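You operate a simulated robot arm through the tools that you are given. There is no shell and no other tool.

Carry out the task below with a simulated robot arm. There is one attempt and no reset: what you move stays moved.

Task
Fill the rings in the nest with 9 balls and space them with the spreader.
Fine: one push of the feed lever; end with the offset lever centred and the spreader up.

Only the result counts: the job must be done as asked and must still hold three seconds after the hand-in. Knocking over, shifting, dropping, spilling or breaking anything else fails it.

Robot
A 6-joint arm with a fingered hand, fixed in place. Base frame: the origin is at the foot of the arm, x ahead of it, y to its left, z up; the work surface is at about z = 881. Readings come in mm, rad, newtons and seconds.
With the tool pointing down near the work surface it reaches from about 260 to 680 mm from the base axis. Its first joint turns from -2.897 to 2.897 rad. Payload 4 kg.
The TCP is the grasp point between the finger pads, 26 mm short of the fingertips. In the tool frame z runs along the fingers and y along their closing line. The gripper opens to 148 mm. The gripper's body begins 73 mm behind the TCP. The gripper is a hand of 3 fingers: y runs from the thumb to the fingers, the wrist lies at [0, 0, -239] in the tool frame, and closing takes about 1.5 s.
Orientation is told as [roll, pitch, yaw] about the base's x, y, z axes, in that order, counted from this pose: with the fingers straight down and closing along the base's y, the tool's x points along the base's -x, its y along +y and its z along -z.

Tools
- The arm moves only by the tool servo_tool. Its argument "targets" is a list of rows, each a list of 2 entries, a list of its own where there are three numbers: the shift along the tool's x, y, z in units of 200 mm (1.0 is 200 mm), then the turn, a rotation vector about the tool's x, y, z in units of 90 degrees (1.0 is 90 degrees). In form: [[[x, y, z], [ax, ay, az]], ...]. A call has 1 to 20 rows; each row is the pose to reach, as a shift and turn from the pose commanded when the call began, along the tool's axes at that moment. "claw" is the gripper command, from -1 (shut) to 1 (fully open), values between in proportion, set as the call begins (left out, the last holds). A call with a number of a shift or a turn outside -1 to 1 is refused whole. Rows are played at 5 a second. More than 50 mm and 0.15 rad between two rows, or a gripper value outside its range, and nothing of the call is played. A pose out of reach is approached as far as the arm can. The call stops where the force on the tool passes 80 N (or 10 N more than at its start, if that is more) or the arm is blocked; 0.2 s more then pass. The fingers move at their own pace (about 153 mm/s each) and stop on an object; they squeeze with about 21 N. The grip force told is the motor's: it shows also when the fingers shut on nothing. Time passes only in rows, and 0.2 s behind the last, so rows that repeat a pose let the fingers close. The reply holds the time, the measured pose of the TCP, the force on the tool along the base axes, the opening and the grip force, in the units named above and with some noise, with the torque about the TCP (base axes, N m) and any sound that the robot's microphone picked up, and new pictures: "show" is both (left out), scene, wrist or none.
- Cameras (640 x 400 px; columns grow to the right, rows downward): "scene" is fixed at [48.3, -648.6, 1735.7]; the picture's right is [0.43, -0.90, 0.00], its down [-0.73, -0.35, -0.58] and it looks along [0.52, 0.25, -0.81] (base axes); focal length 278 px, centre (320, 200). "wrist" rides on the gripper at [68, -39, -90] in the tool frame; the picture's right is [0.50, 0.87, 0.00], its down [-0.66, 0.38, -0.65] and it looks along [-0.57, 0.33, 0.76] (tool axes); focal length 222 px, centre (320, 200). There is no depth. A picture from a camera that has moved, and an enlarged one, comes with that camera's place and axes in the base frame and with its lens.
- move_column(by): slides the trunk up (or, below 0, down) by that many mm; the arm rides with it, the base frame stays. It gives what a move gives, with no picture.
- set_grasp(shape): the hand has 3 fingers and takes this shape, open, in about a second: jaw (thumb against the fingers, like two jaws); tri (thumb and two fingers); tip (a fingertip pinch); poke (one finger out to press); point (the index stretched); flat (the hand flat); cup (the hand cupped); fist (a fist). The gripper value then closes the fingers along that shape, each until it touches; the sizes above hold for jaw. It gives what a move gives, with no picture.
- close_up(camera, box): a new picture of the part [left, top, right, bottom] of that camera's present view, enlarged. It takes no simulated time.
- close_job(): hands the job in; it is judged then, once.

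Nothing tells you positions but the pictures and the camera data. Unless the task says otherwise, let go and move clear before handing in.

The tools are called after "Request:" as a command line: name --argument value ..., lists and objects as JSON in quotes. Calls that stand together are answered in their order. servo_tool: Moves the arm, as the interface text tells. Its arguments: {"type":"object","properties":{"targets":{"type":"array"},"claw":{"type":"number"},"show":{"type":"string","enum":["both","scene","wrist","none"]}},"required":["targets"]} The other tools are called the same way: move_column (by) slides the trunk up or down; set_grasp (shape) gives the hand a shape; close_up (camera, box) takes an enlarged picture of a part of a camera's view; close_job () hands the job in.

At the start:

```text
time: 0.0
tool_pos: [340.2, -58.2, 1392.6]
tool_rot: [0.001, -0.002, -0.001]
ft_force: [0.4, -0.6, 0.8]
moment: [-0.03, 0.04, 0.01]
finger_gap: 147.8
finger_force: 0.1
shape: jaw
trunk travel left (down, up): [-275.0, 42.0]
```

scene: 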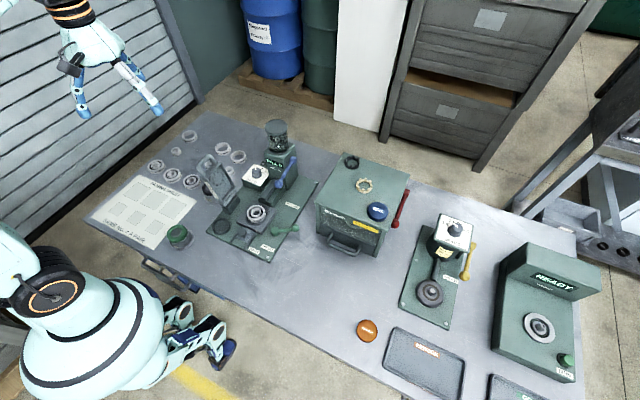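
wrist: 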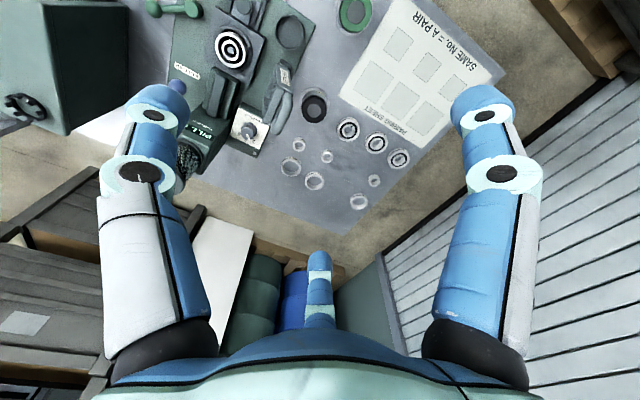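

I see a bench with several stations: a fill station with a ball hopper and rings in a nest near the middle-left, a box with a red lever, another station with a yellow lever, and a press at right. I'll zoom in on the stations first to read the labels.

Request:
close_up --camera "scene" --box '[180, 110, 340, 270]'

Request:
close_up --camera "scene" --box '[380, 200, 500, 340]'

Request:
close_up --camera "scene" --box '[300, 140, 420, 260]'

Request:
close_up --camera "wrist" --box '[140, 0, 340, 180]'

```text
2.50 times, centred on (260, 190) of scene
camera zoom: at [48.3, -648.6, 1735.7], right [0.43, -0.9, 0.0], down [-0.73, -0.35, -0.58], along [0.52, 0.25, -0.81], focal length 696 px, centre (470, 225)
```

zoom: 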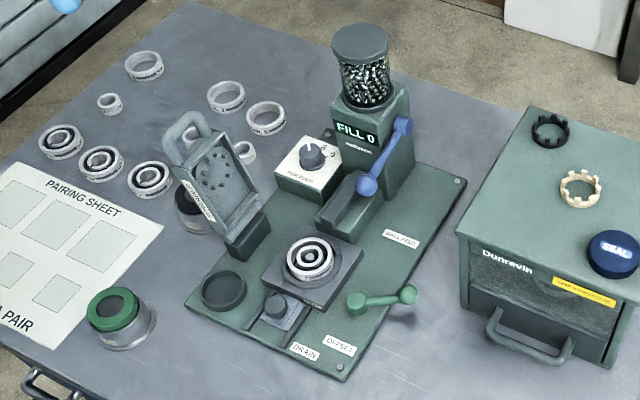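

```text
2.86 times, centred on (440, 270) of scene
camera zoom: at [48.3, -648.6, 1735.7], right [0.43, -0.9, 0.0], down [-0.73, -0.35, -0.58], along [0.52, 0.25, -0.81], focal length 796 px, centre (-23, 0)
```

zoom: 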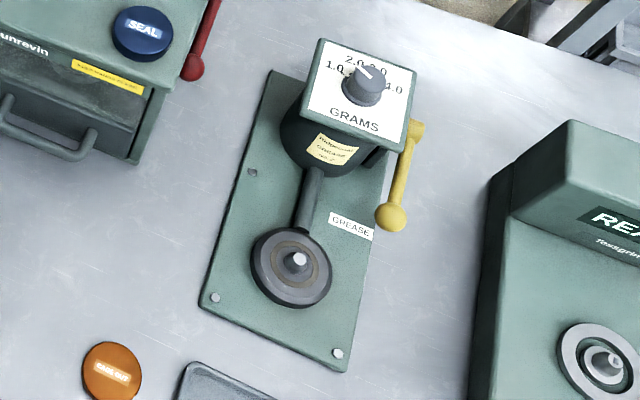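

```text
3.33 times, centred on (360, 200) of scene
camera zoom: at [48.3, -648.6, 1735.7], right [0.43, -0.9, 0.0], down [-0.73, -0.35, -0.58], along [0.52, 0.25, -0.81], focal length 928 px, centre (187, 200)
```

zoom: 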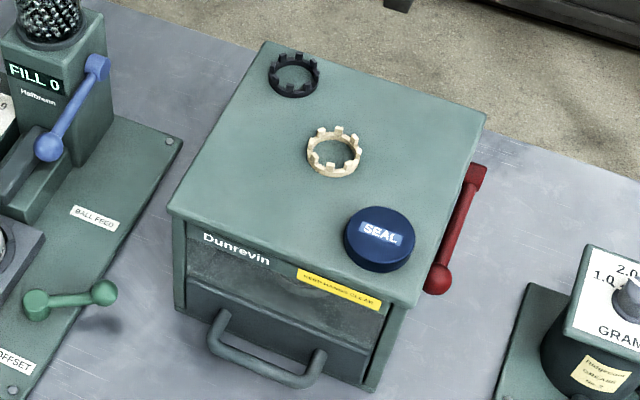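

```text
2.22 times, centred on (240, 90) of wrist
camera zoom: at [273.2, -96.5, 1481.8], right [-0.5, 0.87, 0.0], down [0.65, 0.38, 0.65], along [0.57, 0.33, -0.76], focal length 494 px, centre (498, 444)
```

zoom: 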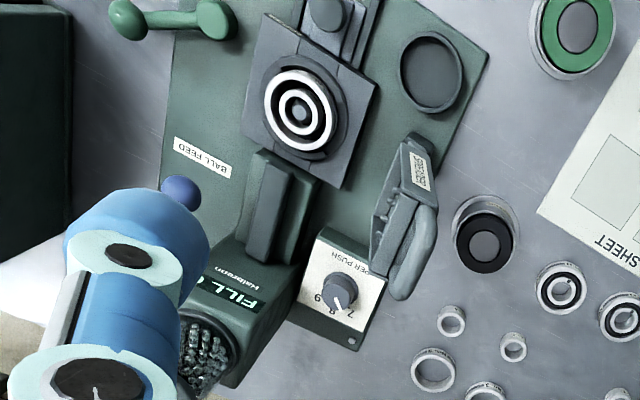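

The ball fill station sits on a green plate around x 300–670, y −350…−90. Rings are in the nest near (425, −224), the blue feed lever and dial are behind it, the green offset lever is at the right, and the spreader is hinged open at the left. I'll move the wrist camera to look closer.

Request:
servo_tool --targets '[[[0.08, -0.2, 0.08], [0, 0, 0]], [[0.16, -0.4, 0.16], [0, 0, 0]], [[0.24, -0.6, 0.24], [0, 0, 0]], [[0.32, -0.8, 0.32], [0, 0, 0]], [[0.4, -0.98, 0.4], [0, 0, 0]]]' --show "wrist"

```text
time: 1.2
tool_pos: [261.6, -256.8, 1311.7]
tool_rot: [0.0, -0.003, -0.002]
ft_force: [-0.3, 0.7, -0.4]
moment: [-0.01, 0.0, 0.02]
finger_gap: 148.0
finger_force: 0.2
shape: jaw
trunk travel left (down, up): [-275.0, 42.0]
camera wrist: at [193.1, -295.7, 1401.8], right [-0.5, 0.87, 0.0], down [0.65, 0.38, 0.65], along [0.57, 0.33, -0.76], focal length 222 px, centre (320, 200)
```

wrist: 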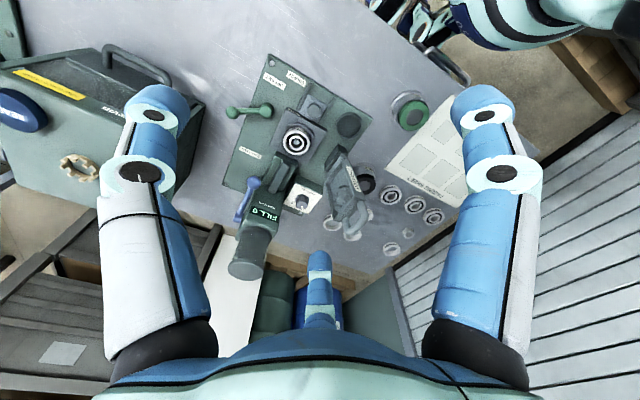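

Request:
servo_tool --targets '[[[0, -0.1, 0.15], [0, 0, 0]], [[0, -0.2, 0.3], [0, 0, 0]], [[0, -0.3, 0.45], [0, 0, 0]], [[0, -0.4, 0.6], [0, 0, 0]], [[0, -0.45, 0.75], [0, 0, 0]]]' --show "both"

Request:
close_up --camera "wrist" --box '[180, 20, 440, 300]'

```text
time: 2.4
tool_pos: [261.5, -346.1, 1161.1]
tool_rot: [0.0, -0.001, 0.0]
ft_force: [-0.8, 0.0, -0.4]
moment: [0.01, 0.0, -0.01]
finger_gap: 147.9
finger_force: 0.1
shape: jaw
trunk travel left (down, up): [-275.0, 42.0]
camera wrist: at [193.3, -384.1, 1251.9], right [-0.5, 0.87, 0.0], down [0.65, 0.38, 0.65], along [0.57, 0.33, -0.76], focal length 222 px, centre (320, 200)
```

scene: 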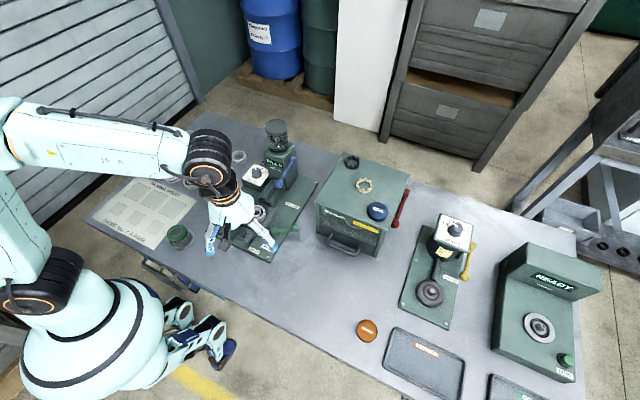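
wrist: 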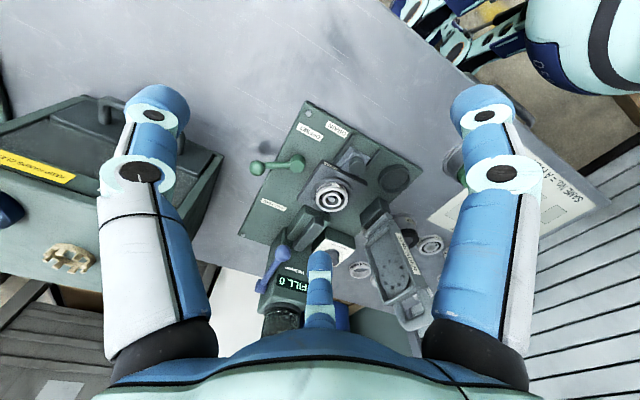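

```text
1.43 times, centred on (310, 160) of wrist
camera zoom: at [193.3, -384.1, 1251.9], right [-0.5, 0.87, 0.0], down [0.65, 0.38, 0.65], along [0.57, 0.33, -0.76], focal length 317 px, centre (334, 257)
```

zoom: 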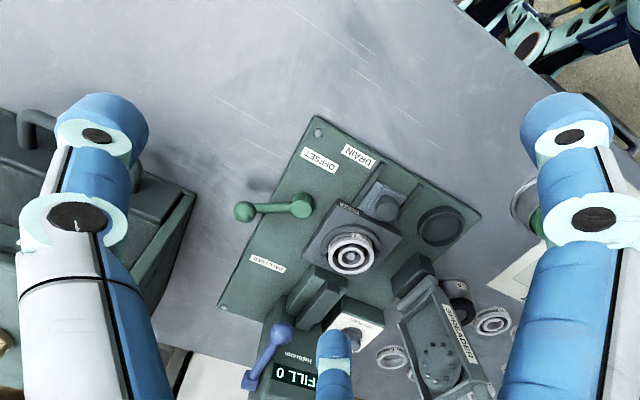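

The plate is axis-aligned, with the feed lever near (510…620, −272, 1018) and the dial near (570, −133, 950). I'll fold the hand to "poke" and re-aim the camera for a clearer look.

Request:
set_grasp --shape "poke"

Request:
servo_tool --targets '[[[-0.04, 0.15, 0.03], [0, 0, 0.067]], [[-0.08, 0.3, 0.06], [0, 0, 0.133]], [[-0.12, 0.45, 0.09], [0, 0, 0.2]], [[-0.16, 0.6, 0.12], [0, 0, 0.267]], [[-0.19, 0.73, 0.155], [0, 0, 0.333]]]' --show "both"

Request:
close_up --camera "wrist" --box '[160, 20, 480, 220]'

Request:
close_up --camera "wrist" --box '[160, 200, 480, 400]'

```text
time: 3.3
tool_pos: [261.1, -345.4, 1163.5]
tool_rot: [0.0, -0.002, 0.0]
ft_force: [0.7, 0.8, 0.0]
moment: [0.01, 0.01, 0.04]
finger_gap: 0.0
finger_force: 0.0
shape: poke
trunk travel left (down, up): [-275.0, 42.0]
```

```text
time: 4.5
tool_pos: [296.2, -197.4, 1128.4]
tool_rot: [0.0, 0.0, -0.524]
ft_force: [0.2, 0.0, 0.5]
moment: [0.0, -0.02, 0.0]
finger_gap: 0.0
finger_force: 0.1
shape: poke
trunk travel left (down, up): [-275.0, 42.0]
camera wrist: at [219.3, -195.5, 1219.4], right [0.0, 1.0, 0.0], down [0.76, 0.0, 0.65], along [0.65, 0.0, -0.76], focal length 222 px, centre (320, 200)
```

scene: 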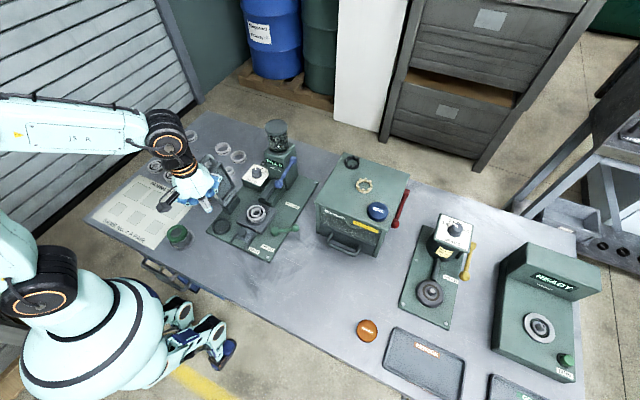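
wrist: 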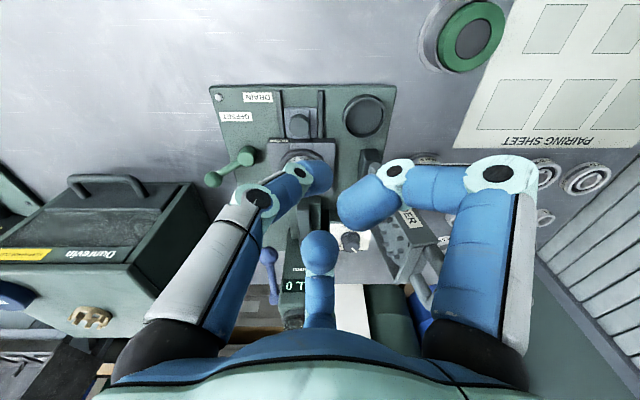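

```text
2.00 times, centred on (320, 120) of wrist
camera zoom: at [219.3, -195.5, 1219.4], right [0.0, 1.0, 0.0], down [0.76, 0.0, 0.65], along [0.65, 0.0, -0.76], focal length 444 px, centre (320, 360)
```

zoom: 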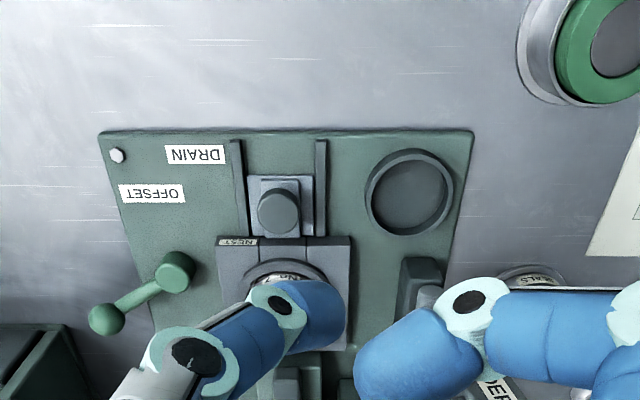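

```text
2.00 times, centred on (320, 300) of wrist
camera zoom: at [219.3, -195.5, 1219.4], right [0.0, 1.0, 0.0], down [0.76, 0.0, 0.65], along [0.65, 0.0, -0.76], focal length 444 px, centre (320, 0)
```

zoom: 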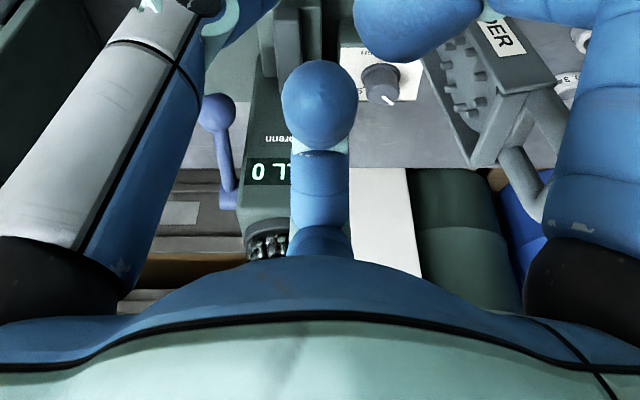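

Request:
close_up --camera "scene" --box '[140, 120, 300, 270]'

```text
2.67 times, centred on (220, 195) of scene
camera zoom: at [48.3, -648.6, 1735.7], right [0.43, -0.9, 0.0], down [-0.73, -0.35, -0.58], along [0.52, 0.25, -0.81], focal length 743 px, centre (587, 213)
```

zoom: 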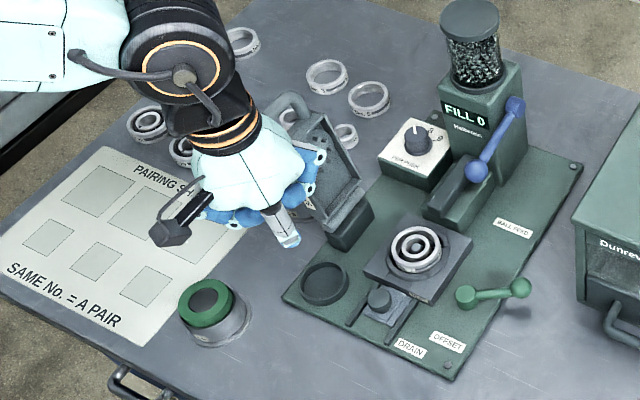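

Request:
close_up --camera "scene" --box '[235, 155, 295, 195]'

Request:
close_up --camera "wrist" --box '[320, 210, 400, 260]'

Request:
close_up --camera "scene" --box '[220, 190, 320, 260]'

```text
10.00 times, centred on (265, 175) of scene
camera zoom: at [48.3, -648.6, 1735.7], right [0.43, -0.9, 0.0], down [-0.73, -0.35, -0.58], along [0.52, 0.25, -0.81], focal length 2785 px, centre (870, 450)
```

zoom: 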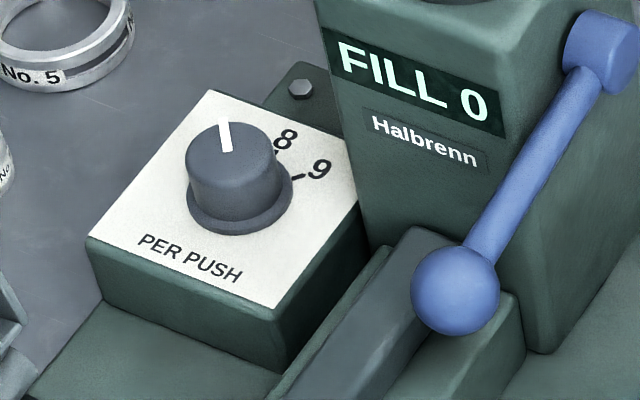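

```text
8.00 times, centred on (360, 235) of wrist
camera zoom: at [219.3, -195.5, 1219.4], right [0.0, 1.0, 0.0], down [0.76, 0.0, 0.65], along [0.65, 0.0, -0.76], focal length 1777 px, centre (0, -80)
```

zoom: 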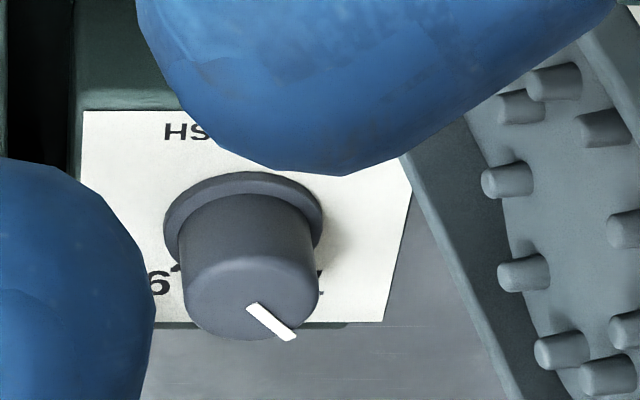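

```text
5.71 times, centred on (270, 225) of scene
camera zoom: at [48.3, -648.6, 1735.7], right [0.43, -0.9, 0.0], down [-0.73, -0.35, -0.58], along [0.52, 0.25, -0.81], focal length 1591 px, centre (606, 57)
```

zoom: 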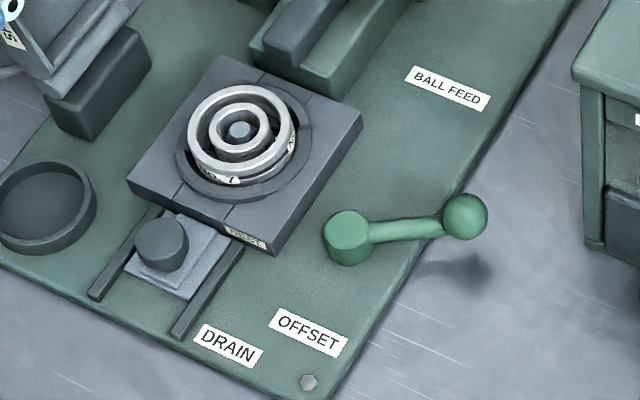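

Request:
close_up --camera "scene" --box '[240, 195, 280, 225]'

Request:
close_up --camera "scene" --box '[265, 215, 305, 245]'

Request:
close_up --camera "scene" --box '[195, 145, 255, 205]'

```text
13.33 times, centred on (260, 210) of scene
camera zoom: at [48.3, -648.6, 1735.7], right [0.43, -0.9, 0.0], down [-0.73, -0.35, -0.58], along [0.52, 0.25, -0.81], focal length 3713 px, centre (1120, 67)
```

zoom: 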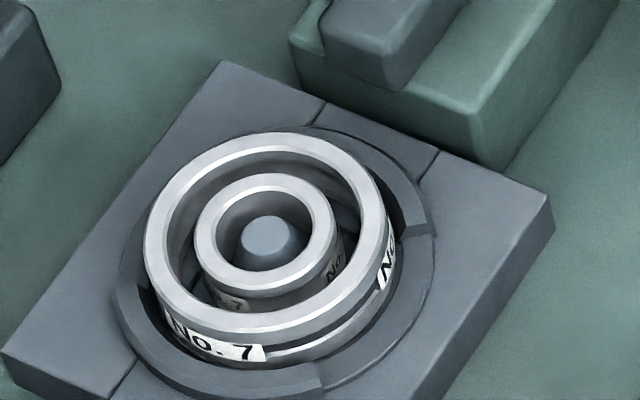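

```text
13.33 times, centred on (285, 230) of scene
camera zoom: at [48.3, -648.6, 1735.7], right [0.43, -0.9, 0.0], down [-0.73, -0.35, -0.58], along [0.52, 0.25, -0.81], focal length 3713 px, centre (787, -200)
```

zoom: 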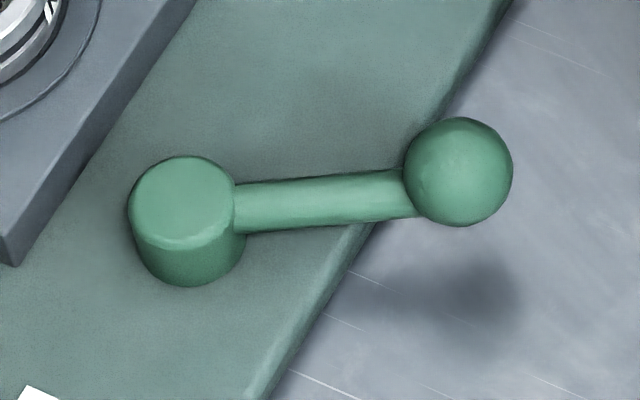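

```text
6.67 times, centred on (225, 175) of scene
camera zoom: at [48.3, -648.6, 1735.7], right [0.43, -0.9, 0.0], down [-0.73, -0.35, -0.58], along [0.52, 0.25, -0.81], focal length 1857 px, centre (953, 367)
```

zoom: 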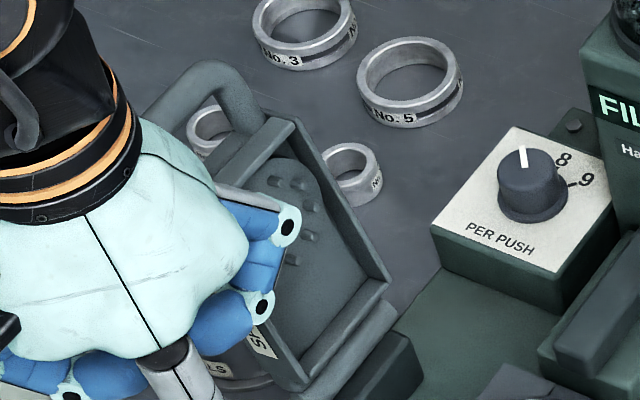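

The pointer stands at 7 and needs to go two marks clockwise to 9. The knob axis is near (571, −134), with its top at about z = 953. I'll check the tip shape for pinching the knob.

Request:
set_grasp --shape "tip"

Request:
servo_tool --targets '[[[0, 0, 0], [0, 0, 0]]]' --show "both"

Request:
close_up --camera "scene" --box '[140, 120, 260, 240]'

```text
time: 5.4
tool_pos: [298.0, -197.4, 1129.5]
tool_rot: [-0.001, -0.001, -0.523]
ft_force: [0.1, 0.0, 1.2]
moment: [-0.01, 0.01, 0.01]
finger_gap: 147.8
finger_force: 0.1
shape: tip
trunk travel left (down, up): [-275.0, 42.0]
```

```text
time: 5.8
tool_pos: [297.3, -195.3, 1128.8]
tool_rot: [0.0, 0.0, -0.524]
ft_force: [-0.2, 0.3, -0.1]
moment: [0.02, 0.03, 0.0]
finger_gap: 148.0
finger_force: 0.0
shape: tip
trunk travel left (down, up): [-275.0, 42.0]
camera wrist: at [219.4, -196.4, 1219.4], right [0.0, 1.0, 0.0], down [0.76, 0.0, 0.65], along [0.65, 0.0, -0.76], focal length 222 px, centre (320, 200)
```

scene: 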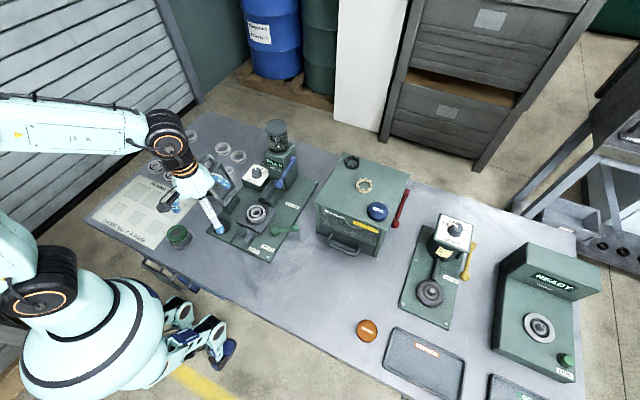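
wrist: 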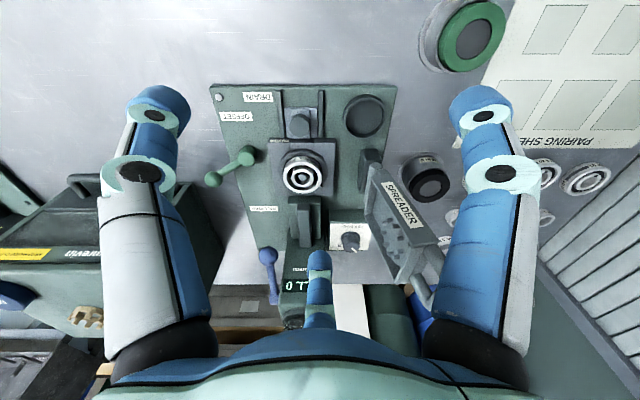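

```text
3.33 times, centred on (200, 180) of scene
camera zoom: at [48.3, -648.6, 1735.7], right [0.43, -0.9, 0.0], down [-0.73, -0.35, -0.58], along [0.52, 0.25, -0.81], focal length 928 px, centre (720, 267)
```

zoom: 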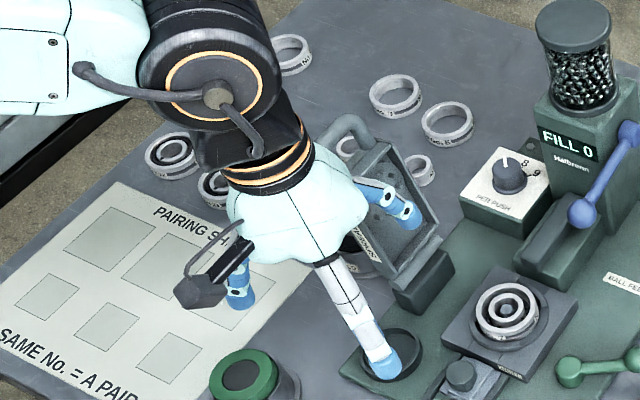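

Request:
close_up --camera "wrist" --box '[210, 80, 370, 200]'

Request:
close_up --camera "wrist" --box '[310, 140, 470, 320]'

Request:
close_up --camera "wrist" --box '[270, 140, 340, 200]'

```text
3.33 times, centred on (290, 140) of wrist
camera zoom: at [219.4, -196.4, 1219.4], right [0.0, 1.0, 0.0], down [0.76, 0.0, 0.65], along [0.65, 0.0, -0.76], focal length 740 px, centre (420, 400)
```

zoom: 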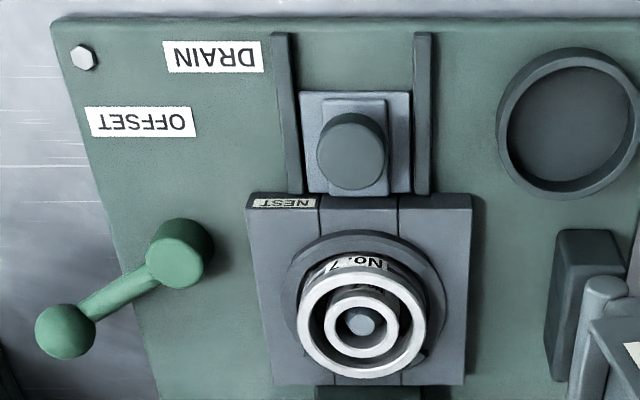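

```text
2.22 times, centred on (390, 230) of wrist
camera zoom: at [219.4, -196.4, 1219.4], right [0.0, 1.0, 0.0], down [0.76, 0.0, 0.65], along [0.65, 0.0, -0.76], focal length 494 px, centre (164, 133)
```

zoom: 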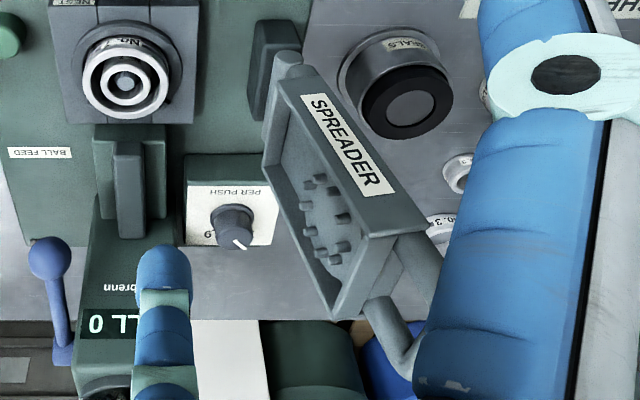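

```text
6.67 times, centred on (305, 170) of wrist
camera zoom: at [219.4, -196.4, 1219.4], right [0.0, 1.0, 0.0], down [0.76, 0.0, 0.65], along [0.65, 0.0, -0.76], focal length 1481 px, centre (420, 400)
```

zoom: 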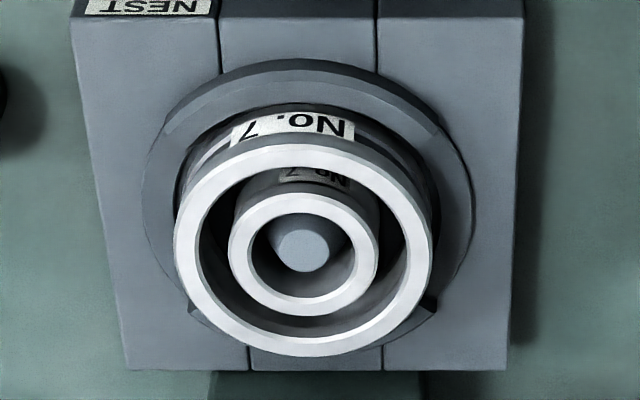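

I'll move to the left side to get a better look at the spreader and its handle.

Request:
servo_tool --targets '[[[0.08, 0.148, -0.02], [0, 0, 0.083]], [[0.16, 0.296, -0.05], [0, 0, 0.167]], [[0.24, 0.444, -0.08], [0, 0, 0.25]], [[0.325, 0.592, -0.105], [0, 0, 0.333]]]' --show "wrist"

Request:
close_up --camera "wrist" --box '[200, 100, 400, 240]'

Request:
close_up --camera "scene" --box '[190, 130, 260, 200]'

```text
time: 6.8
tool_pos: [298.3, -61.6, 1150.0]
tool_rot: [0.0, -0.003, -1.046]
ft_force: [0.7, -0.1, 0.4]
moment: [0.05, 0.0, -0.02]
finger_gap: 147.9
finger_force: 0.1
shape: tip
trunk travel left (down, up): [-275.0, 42.0]
camera wrist: at [230.8, -23.7, 1240.1], right [0.5, 0.87, 0.0], down [0.65, -0.38, 0.66], along [0.57, -0.33, -0.76], focal length 222 px, centre (320, 200)
```

wrist: 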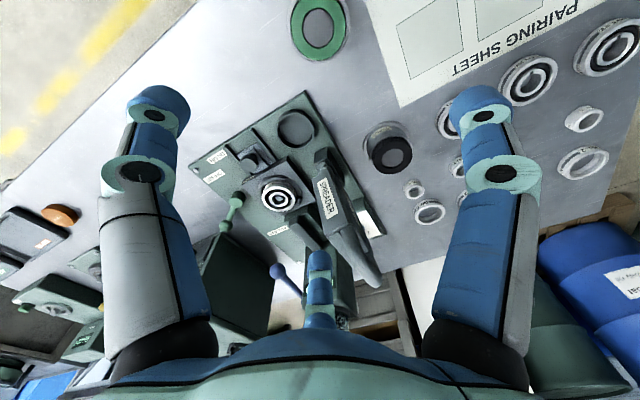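

```text
2.86 times, centred on (300, 170) of wrist
camera zoom: at [230.8, -23.7, 1240.1], right [0.5, 0.87, 0.0], down [0.65, -0.38, 0.66], along [0.57, -0.33, -0.76], focal length 635 px, centre (377, 286)
```

zoom: 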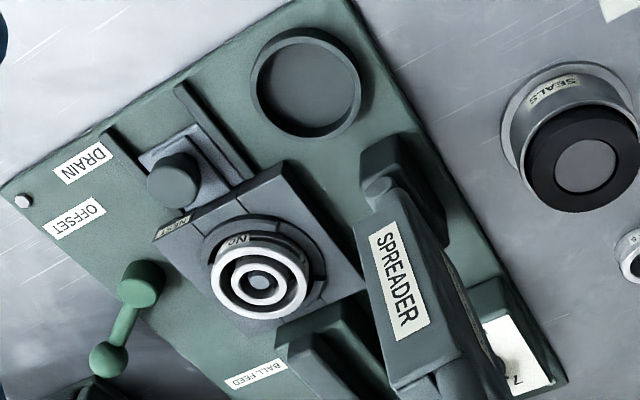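

```text
5.71 times, centred on (225, 165) of scene
camera zoom: at [48.3, -648.6, 1735.7], right [0.43, -0.9, 0.0], down [-0.73, -0.35, -0.58], along [0.52, 0.25, -0.81], focal length 1591 px, centre (863, 400)
```

zoom: 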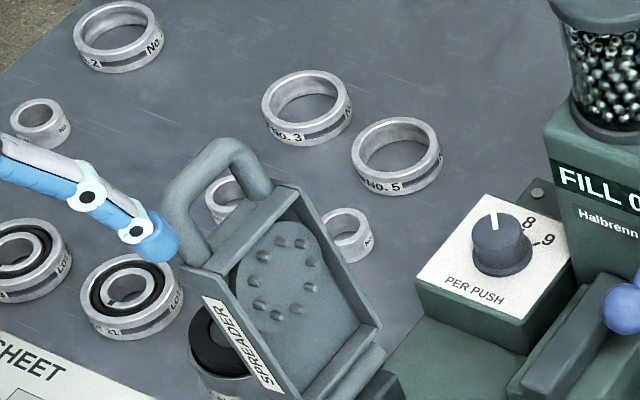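

Request:
close_up --camera "wrist" --box '[290, 140, 410, 300]'

```text
2.50 times, centred on (350, 220) of wrist
camera zoom: at [230.8, -23.7, 1240.1], right [0.5, 0.87, 0.0], down [0.65, -0.38, 0.66], along [0.57, -0.33, -0.76], focal length 555 px, centre (245, 150)
```

zoom: 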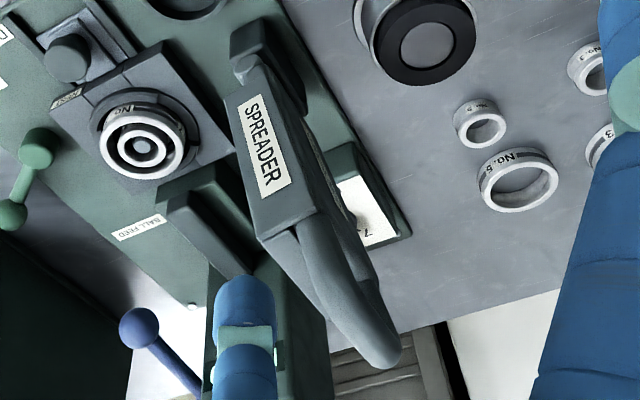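

The spreader is clear now: a hinged box with its axis along x near y≈−115, z≈947, and a U-handle at about (428, −84, 1120). First comes the dial, so I'll check the tri shape and pre-close it while rising above the obstacles.

Request:
set_grasp --shape "tri"

Request:
servo_tool --targets '[[[0, 0, -0.15], [0, 0, 0.0]], [[0, 0, -0.3], [0, 0, 0.06]], [[0, 0, -0.3], [0, 0, 0.12]], [[0, 0, -0.3], [0, 0, 0.18]], [[0, 0, -0.3], [0, 0, 0.222]]]' --claw -0.2 --show "both"

Request:
close_up --camera "scene" --box '[120, 80, 260, 220]'

```text
time: 7.7
tool_pos: [298.1, -63.3, 1148.8]
tool_rot: [-0.001, 0.0, -1.045]
ft_force: [0.0, 0.4, 1.1]
moment: [0.02, 0.02, 0.0]
finger_gap: 148.0
finger_force: 0.1
shape: tri
trunk travel left (down, up): [-275.0, 42.0]
```

```text
time: 8.9
tool_pos: [302.4, -63.3, 1211.3]
tool_rot: [0.003, 0.001, -1.397]
ft_force: [-0.5, 0.2, -0.7]
moment: [0.01, -0.02, 0.07]
finger_gap: 59.6
finger_force: 0.0
shape: tri
trunk travel left (down, up): [-275.0, 42.0]
camera wrist: at [251.7, -3.5, 1301.6], right [0.77, 0.64, 0.0], down [0.49, -0.58, 0.65], along [0.42, -0.5, -0.76], focal length 222 px, centre (320, 200)
```

scene: 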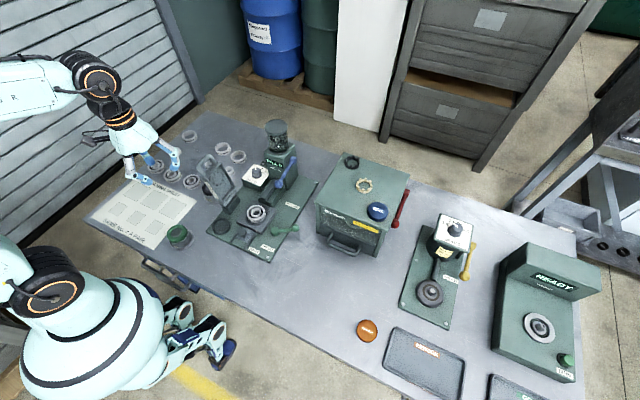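
wrist: 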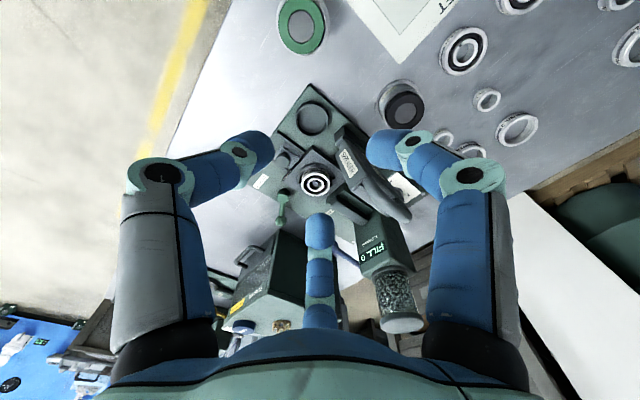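

```text
2.86 times, centred on (190, 150) of scene
camera zoom: at [48.3, -648.6, 1735.7], right [0.43, -0.9, 0.0], down [-0.73, -0.35, -0.58], along [0.52, 0.25, -0.81], focal length 796 px, centre (691, 343)
```

zoom: 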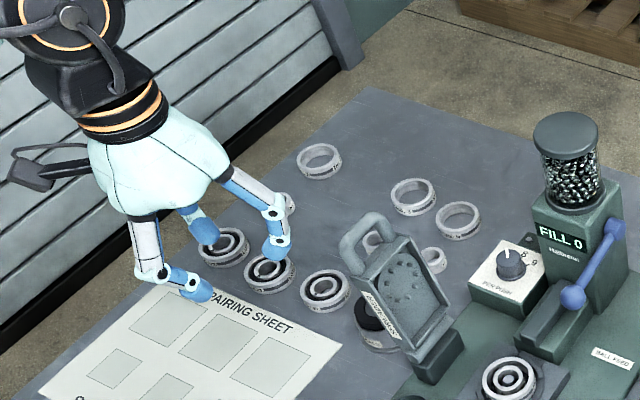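

Request:
servo_tool --targets '[[[-0.0725, 0.158, 0], [0, 0, 0]], [[-0.145, 0.316, 0], [0, 0, 0]], [[-0.2175, 0.474, 0], [0, 0, 0]], [[-0.29, 0.63, 0], [0, 0, 0]]]' --show "none"

Request:
servo_tool --targets '[[[-0.0725, 0.158, 0], [-0.028, -0.048, 0]], [[-0.145, 0.316, 0], [-0.0555, -0.096, 0]], [[-0.2175, 0.474, 0], [-0.083, -0.144, 0]], [[-0.293, 0.633, 0], [-0.111, -0.192, 0]], [[-0.293, 0.633, 0], [-0.111, -0.192, 0]]]' --show "both"

Request:
close_up --camera "wrist" --box '[220, 100, 420, 300]'

Request:
close_up --camera "scene" --box '[180, 60, 340, 220]'

```text
time: 9.9
tool_pos: [436.6, -100.6, 1214.6]
tool_rot: [0.001, -0.001, -1.395]
ft_force: [0.0, 0.2, 0.1]
moment: [0.06, -0.01, 0.0]
finger_gap: 59.6
finger_force: 0.0
shape: tri
trunk travel left (down, up): [-275.0, 42.0]
```

```text
time: 11.1
tool_pos: [572.2, -135.7, 1213.0]
tool_rot: [0.183, -0.303, -1.423]
ft_force: [-0.2, 0.1, 1.4]
moment: [0.0, -0.03, -0.01]
finger_gap: 59.4
finger_force: 0.1
shape: tri
trunk travel left (down, up): [-275.0, 42.0]
camera wrist: at [504.3, -54.4, 1271.4], right [0.77, 0.64, 0.0], down [0.31, -0.37, 0.87], along [0.56, -0.67, -0.49], focal length 222 px, centre (320, 200)
```

scene: 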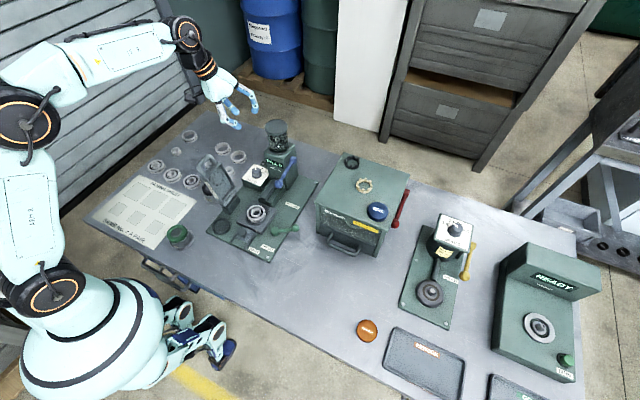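
wrist: 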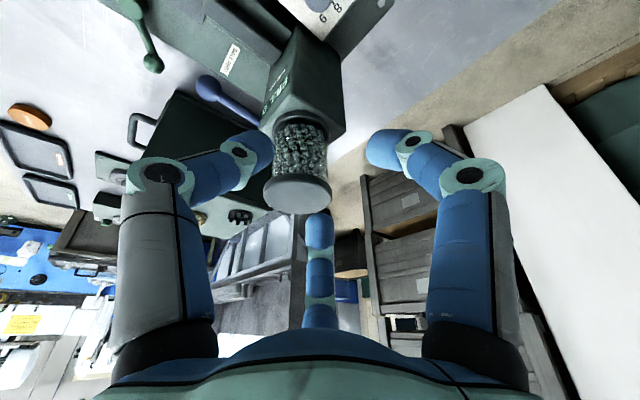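

```text
2.00 times, centred on (320, 200) of wrist
camera zoom: at [504.3, -54.4, 1271.4], right [0.77, 0.64, 0.0], down [0.31, -0.37, 0.87], along [0.56, -0.67, -0.49], focal length 444 px, centre (320, 200)
```

zoom: 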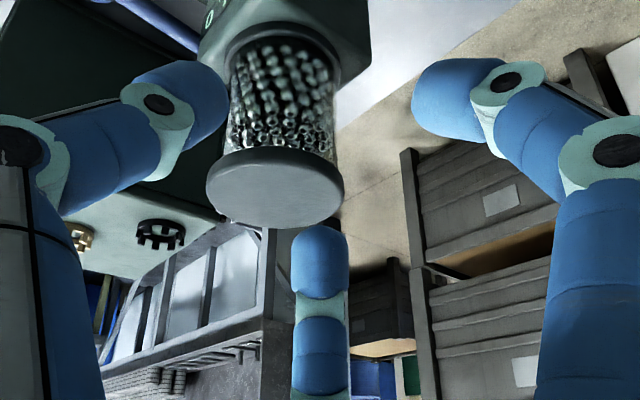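

```text
2.50 times, centred on (260, 140) of scene
camera zoom: at [48.3, -648.6, 1735.7], right [0.43, -0.9, 0.0], down [-0.73, -0.35, -0.58], along [0.52, 0.25, -0.81], focal length 696 px, centre (470, 350)
```

zoom: 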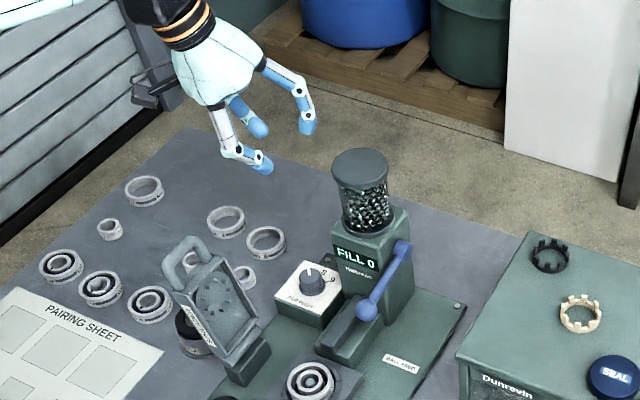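

The hopper box corner at about (576, −185) is close to the knob, so I'll use a hand yaw where the gap between two fingers faces the box. I'll undo the tilt and test whether that yaw is reachable while still high up.

Request:
servo_tool --targets '[[[0, 0, 0], [0.037, 0.064, 0]], [[0, 0, 0], [0.074, 0.128, 0]], [[0, 0, 0], [0.111, 0.192, 0]]]' --show "none"

Request:
servo_tool --targets '[[[0, 0, 0], [0, 0, 0.08]], [[0, 0, 0], [0, 0, 0.16]], [[0, 0, 0], [0, 0, 0.24]], [[0, 0, 0], [0, 0, 0.32]], [[0, 0, 0], [0, 0, 0.4]], [[0, 0, 0], [0, 0, 0.48]], [[0, 0, 0], [0, 0, 0.56]], [[0, 0, 0], [0, 0, 0.667]]]' --show "both"

```text
time: 11.9
tool_pos: [571.4, -134.7, 1211.5]
tool_rot: [0.0, 0.002, -1.395]
ft_force: [0.0, -0.2, 0.4]
moment: [0.02, 0.0, 0.01]
finger_gap: 59.5
finger_force: 0.0
shape: tri
trunk travel left (down, up): [-275.0, 42.0]
```

```text
refused: row 8 steps farther than a row can; nothing moved
```

Request:
servo_tool --targets '[[[0, 0, 0], [0, 0, 0.085]], [[0, 0, 0], [0, 0, 0.17]], [[0, 0, 0], [0, 0, 0.255]], [[0, 0, 0], [0, 0, 0.34]], [[0, 0, 0], [0, 0, 0.425]], [[0, 0, 0], [0, 0, 0.51]], [[0, 0, 0], [0, 0, 0.595]], [[0, 0, 0], [0, 0, 0.667]]]' --show "both"

```text
time: 13.7
tool_pos: [569.9, -134.0, 1212.3]
tool_rot: [-0.001, -0.001, -2.446]
ft_force: [-0.3, -1.1, -0.2]
moment: [-0.02, -0.02, 0.04]
finger_gap: 59.4
finger_force: 0.2
shape: tri
trunk travel left (down, up): [-275.0, 42.0]
camera wrist: at [597.8, -59.9, 1301.9], right [0.94, -0.34, 0.0], down [-0.26, -0.71, 0.65], along [-0.22, -0.61, -0.76], focal length 222 px, centre (320, 200)
```

scene: 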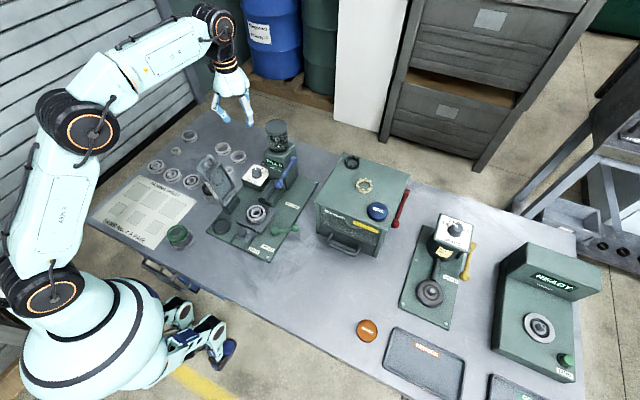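
wrist: 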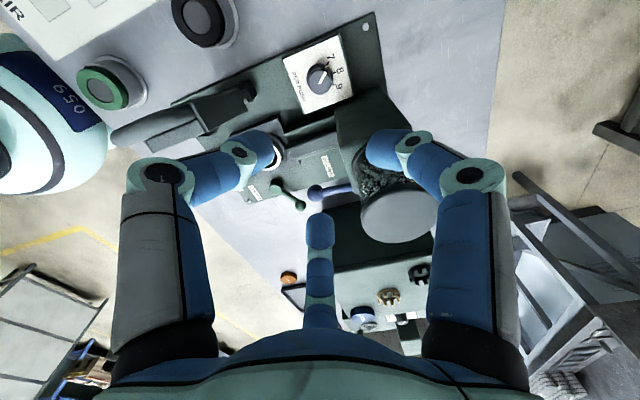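

Request:
close_up --camera "wrist" --box '[270, 20, 370, 120]'

Request:
servo_tool --targets '[[[0, 0, 0], [0, 0, 0.085]], [[0, 0, 0], [0, 0, 0.17]], [[0, 0, 0], [0, 0, 0.255]], [[0, 0, 0], [0, 0, 0.34]], [[0, 0, 0], [0, 0, 0.425]], [[0, 0, 0], [0, 0, 0.5]], [[0, 0, 0], [0, 0, 0.5]]]' --show "wrist"

```text
4.00 times, centred on (320, 70) of wrist
camera zoom: at [597.8, -59.9, 1301.9], right [0.94, -0.34, 0.0], down [-0.26, -0.71, 0.65], along [-0.22, -0.61, -0.76], focal length 888 px, centre (320, 720)
```

zoom: 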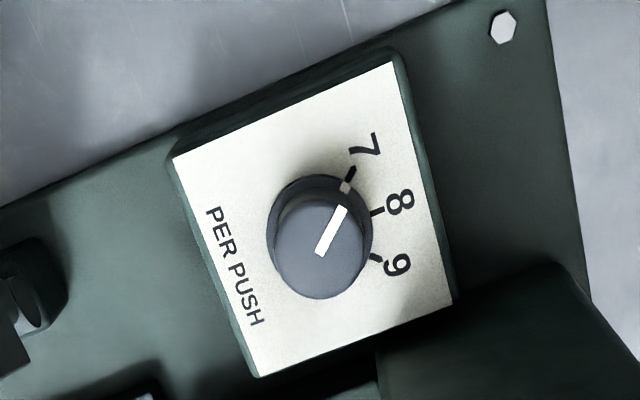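

```text
time: 15.3
tool_pos: [570.9, -133.3, 1212.2]
tool_rot: [0.0, 0.0, 3.052]
ft_force: [-0.7, 0.8, 0.4]
moment: [0.03, -0.01, -0.03]
finger_gap: 59.6
finger_force: 0.0
shape: tri
trunk travel left (down, up): [-275.0, 42.0]
camera wrist: at [641.6, -100.2, 1302.3], right [0.42, -0.91, 0.0], down [-0.69, -0.32, 0.65], along [-0.59, -0.28, -0.76], focal length 222 px, centre (320, 200)
```

wrist: 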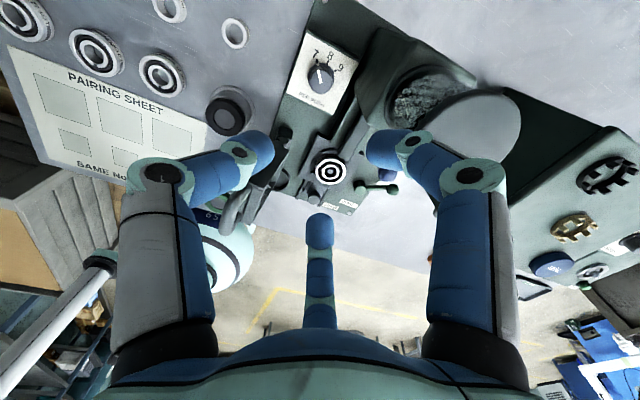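

Request:
close_up --camera "wrist" --box '[280, 25, 370, 115]'

```text
4.44 times, centred on (325, 70) of wrist
camera zoom: at [641.6, -100.2, 1302.3], right [0.42, -0.91, 0.0], down [-0.69, -0.32, 0.65], along [-0.59, -0.28, -0.76], focal length 987 px, centre (298, 778)
```

zoom: 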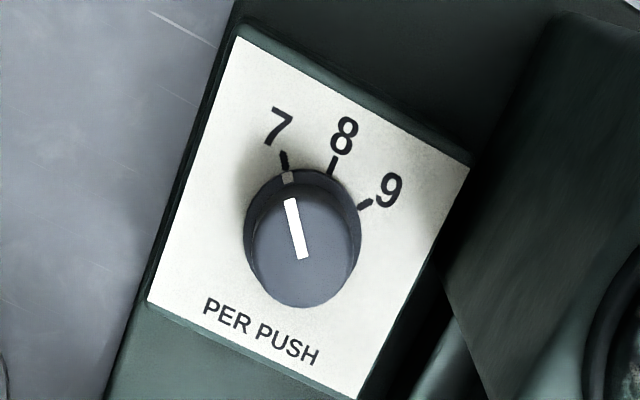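

Both yaw extremes are reachable, and the pointer is on 7, with 8 at 0° and 9 at −40°. I'll go back to ψ=−140°, lean 15° away from the hopper box, and descend around the knob.

Request:
servo_tool --targets '[[[0, 0, 0], [0, 0, -0.085]], [[0, 0, 0], [0, 0, -0.17]], [[0, 0, 0], [0, 0, -0.255]], [[0, 0, 0], [0, 0, -0.34]], [[0, 0, 0], [0, 0, -0.425]], [[0, 0, 0], [0, 0, -0.5]]]' --show "none"

Request:
servo_tool --targets '[[[0, 0, 0], [-0.085, 0, 0]], [[0, 0, 0], [-0.1667, 0, 0]], [[0, 0, 0], [-0.1667, 0, 0]]]' --show "none"

Request:
servo_tool --targets '[[[0, -0.05, 0.18], [0, 0, 0]], [[0, -0.1, 0.36], [0, 0, 0]], [[0, -0.15, 0.55], [0, 0, 0]], [[0, -0.2, 0.74], [0, 0, 0]], [[0, -0.2, 0.74], [0, 0, 0]]]' --show "both"

Request:
close_up --camera "scene" --box '[200, 90, 320, 210]'

Request:
close_up --camera "wrist" --box '[220, 100, 420, 260]'

```text
time: 16.7
tool_pos: [569.3, -135.1, 1210.5]
tool_rot: [0.001, -0.001, -2.44]
ft_force: [-0.9, -0.2, 0.2]
moment: [-0.06, 0.0, 0.05]
finger_gap: 59.3
finger_force: 0.0
shape: tri
trunk travel left (down, up): [-275.0, 42.0]
```

```text
time: 17.5
tool_pos: [569.9, -133.2, 1211.7]
tool_rot: [0.265, 0.001, -2.442]
ft_force: [0.4, -1.0, 0.8]
moment: [-0.01, -0.03, -0.01]
finger_gap: 59.4
finger_force: 0.1
shape: tri
trunk travel left (down, up): [-275.0, 42.0]
```

```text
time: 18.7
tool_pos: [571.1, -132.3, 1059.4]
tool_rot: [0.264, -0.001, -2.444]
ft_force: [-0.3, 0.8, -0.4]
moment: [0.0, 0.01, 0.0]
finger_gap: 59.4
finger_force: 0.0
shape: tri
trunk travel left (down, up): [-275.0, 42.0]
camera wrist: at [583.0, -41.7, 1136.1], right [0.92, -0.32, 0.23], down [-0.38, -0.57, 0.73], along [-0.1, -0.76, -0.65], focal length 222 px, centre (320, 200)
```

scene: 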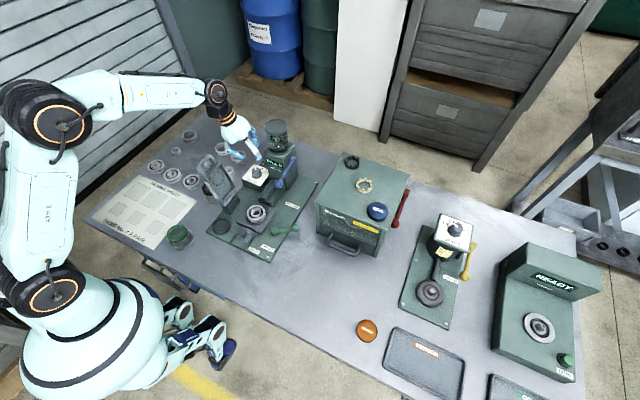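
wrist: 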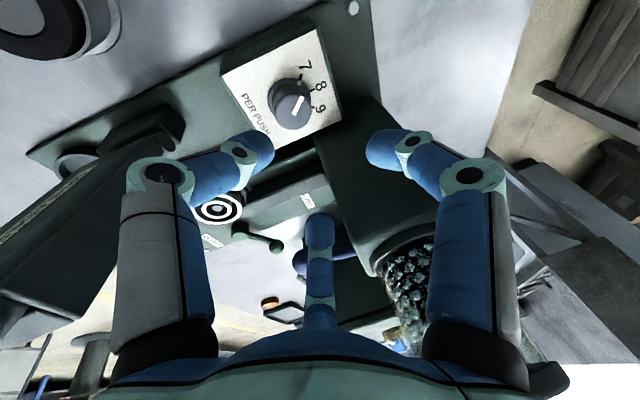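

```text
3.33 times, centred on (260, 150) of scene
camera zoom: at [48.3, -648.6, 1735.7], right [0.43, -0.9, 0.0], down [-0.73, -0.35, -0.58], along [0.52, 0.25, -0.81], focal length 928 px, centre (520, 367)
```

zoom: 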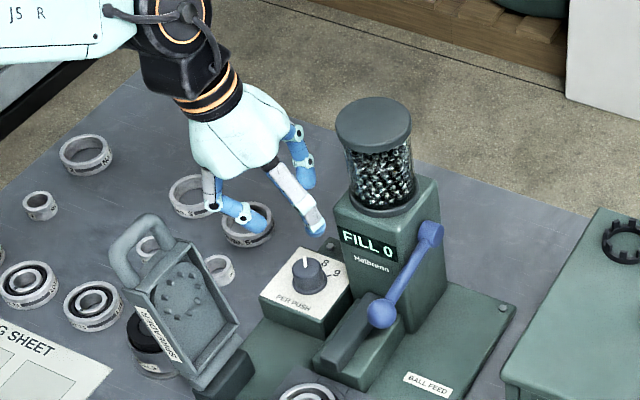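

```text
2.50 times, centred on (320, 180) of wrist
camera zoom: at [583.0, -41.7, 1136.1], right [0.92, -0.32, 0.23], down [-0.38, -0.57, 0.73], along [-0.1, -0.76, -0.65], focal length 555 px, centre (320, 250)
```

zoom: 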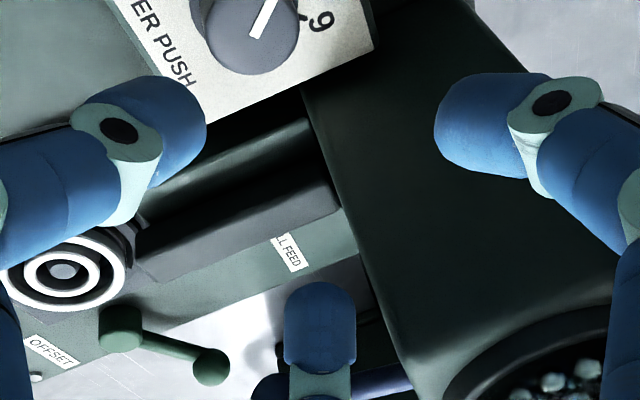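

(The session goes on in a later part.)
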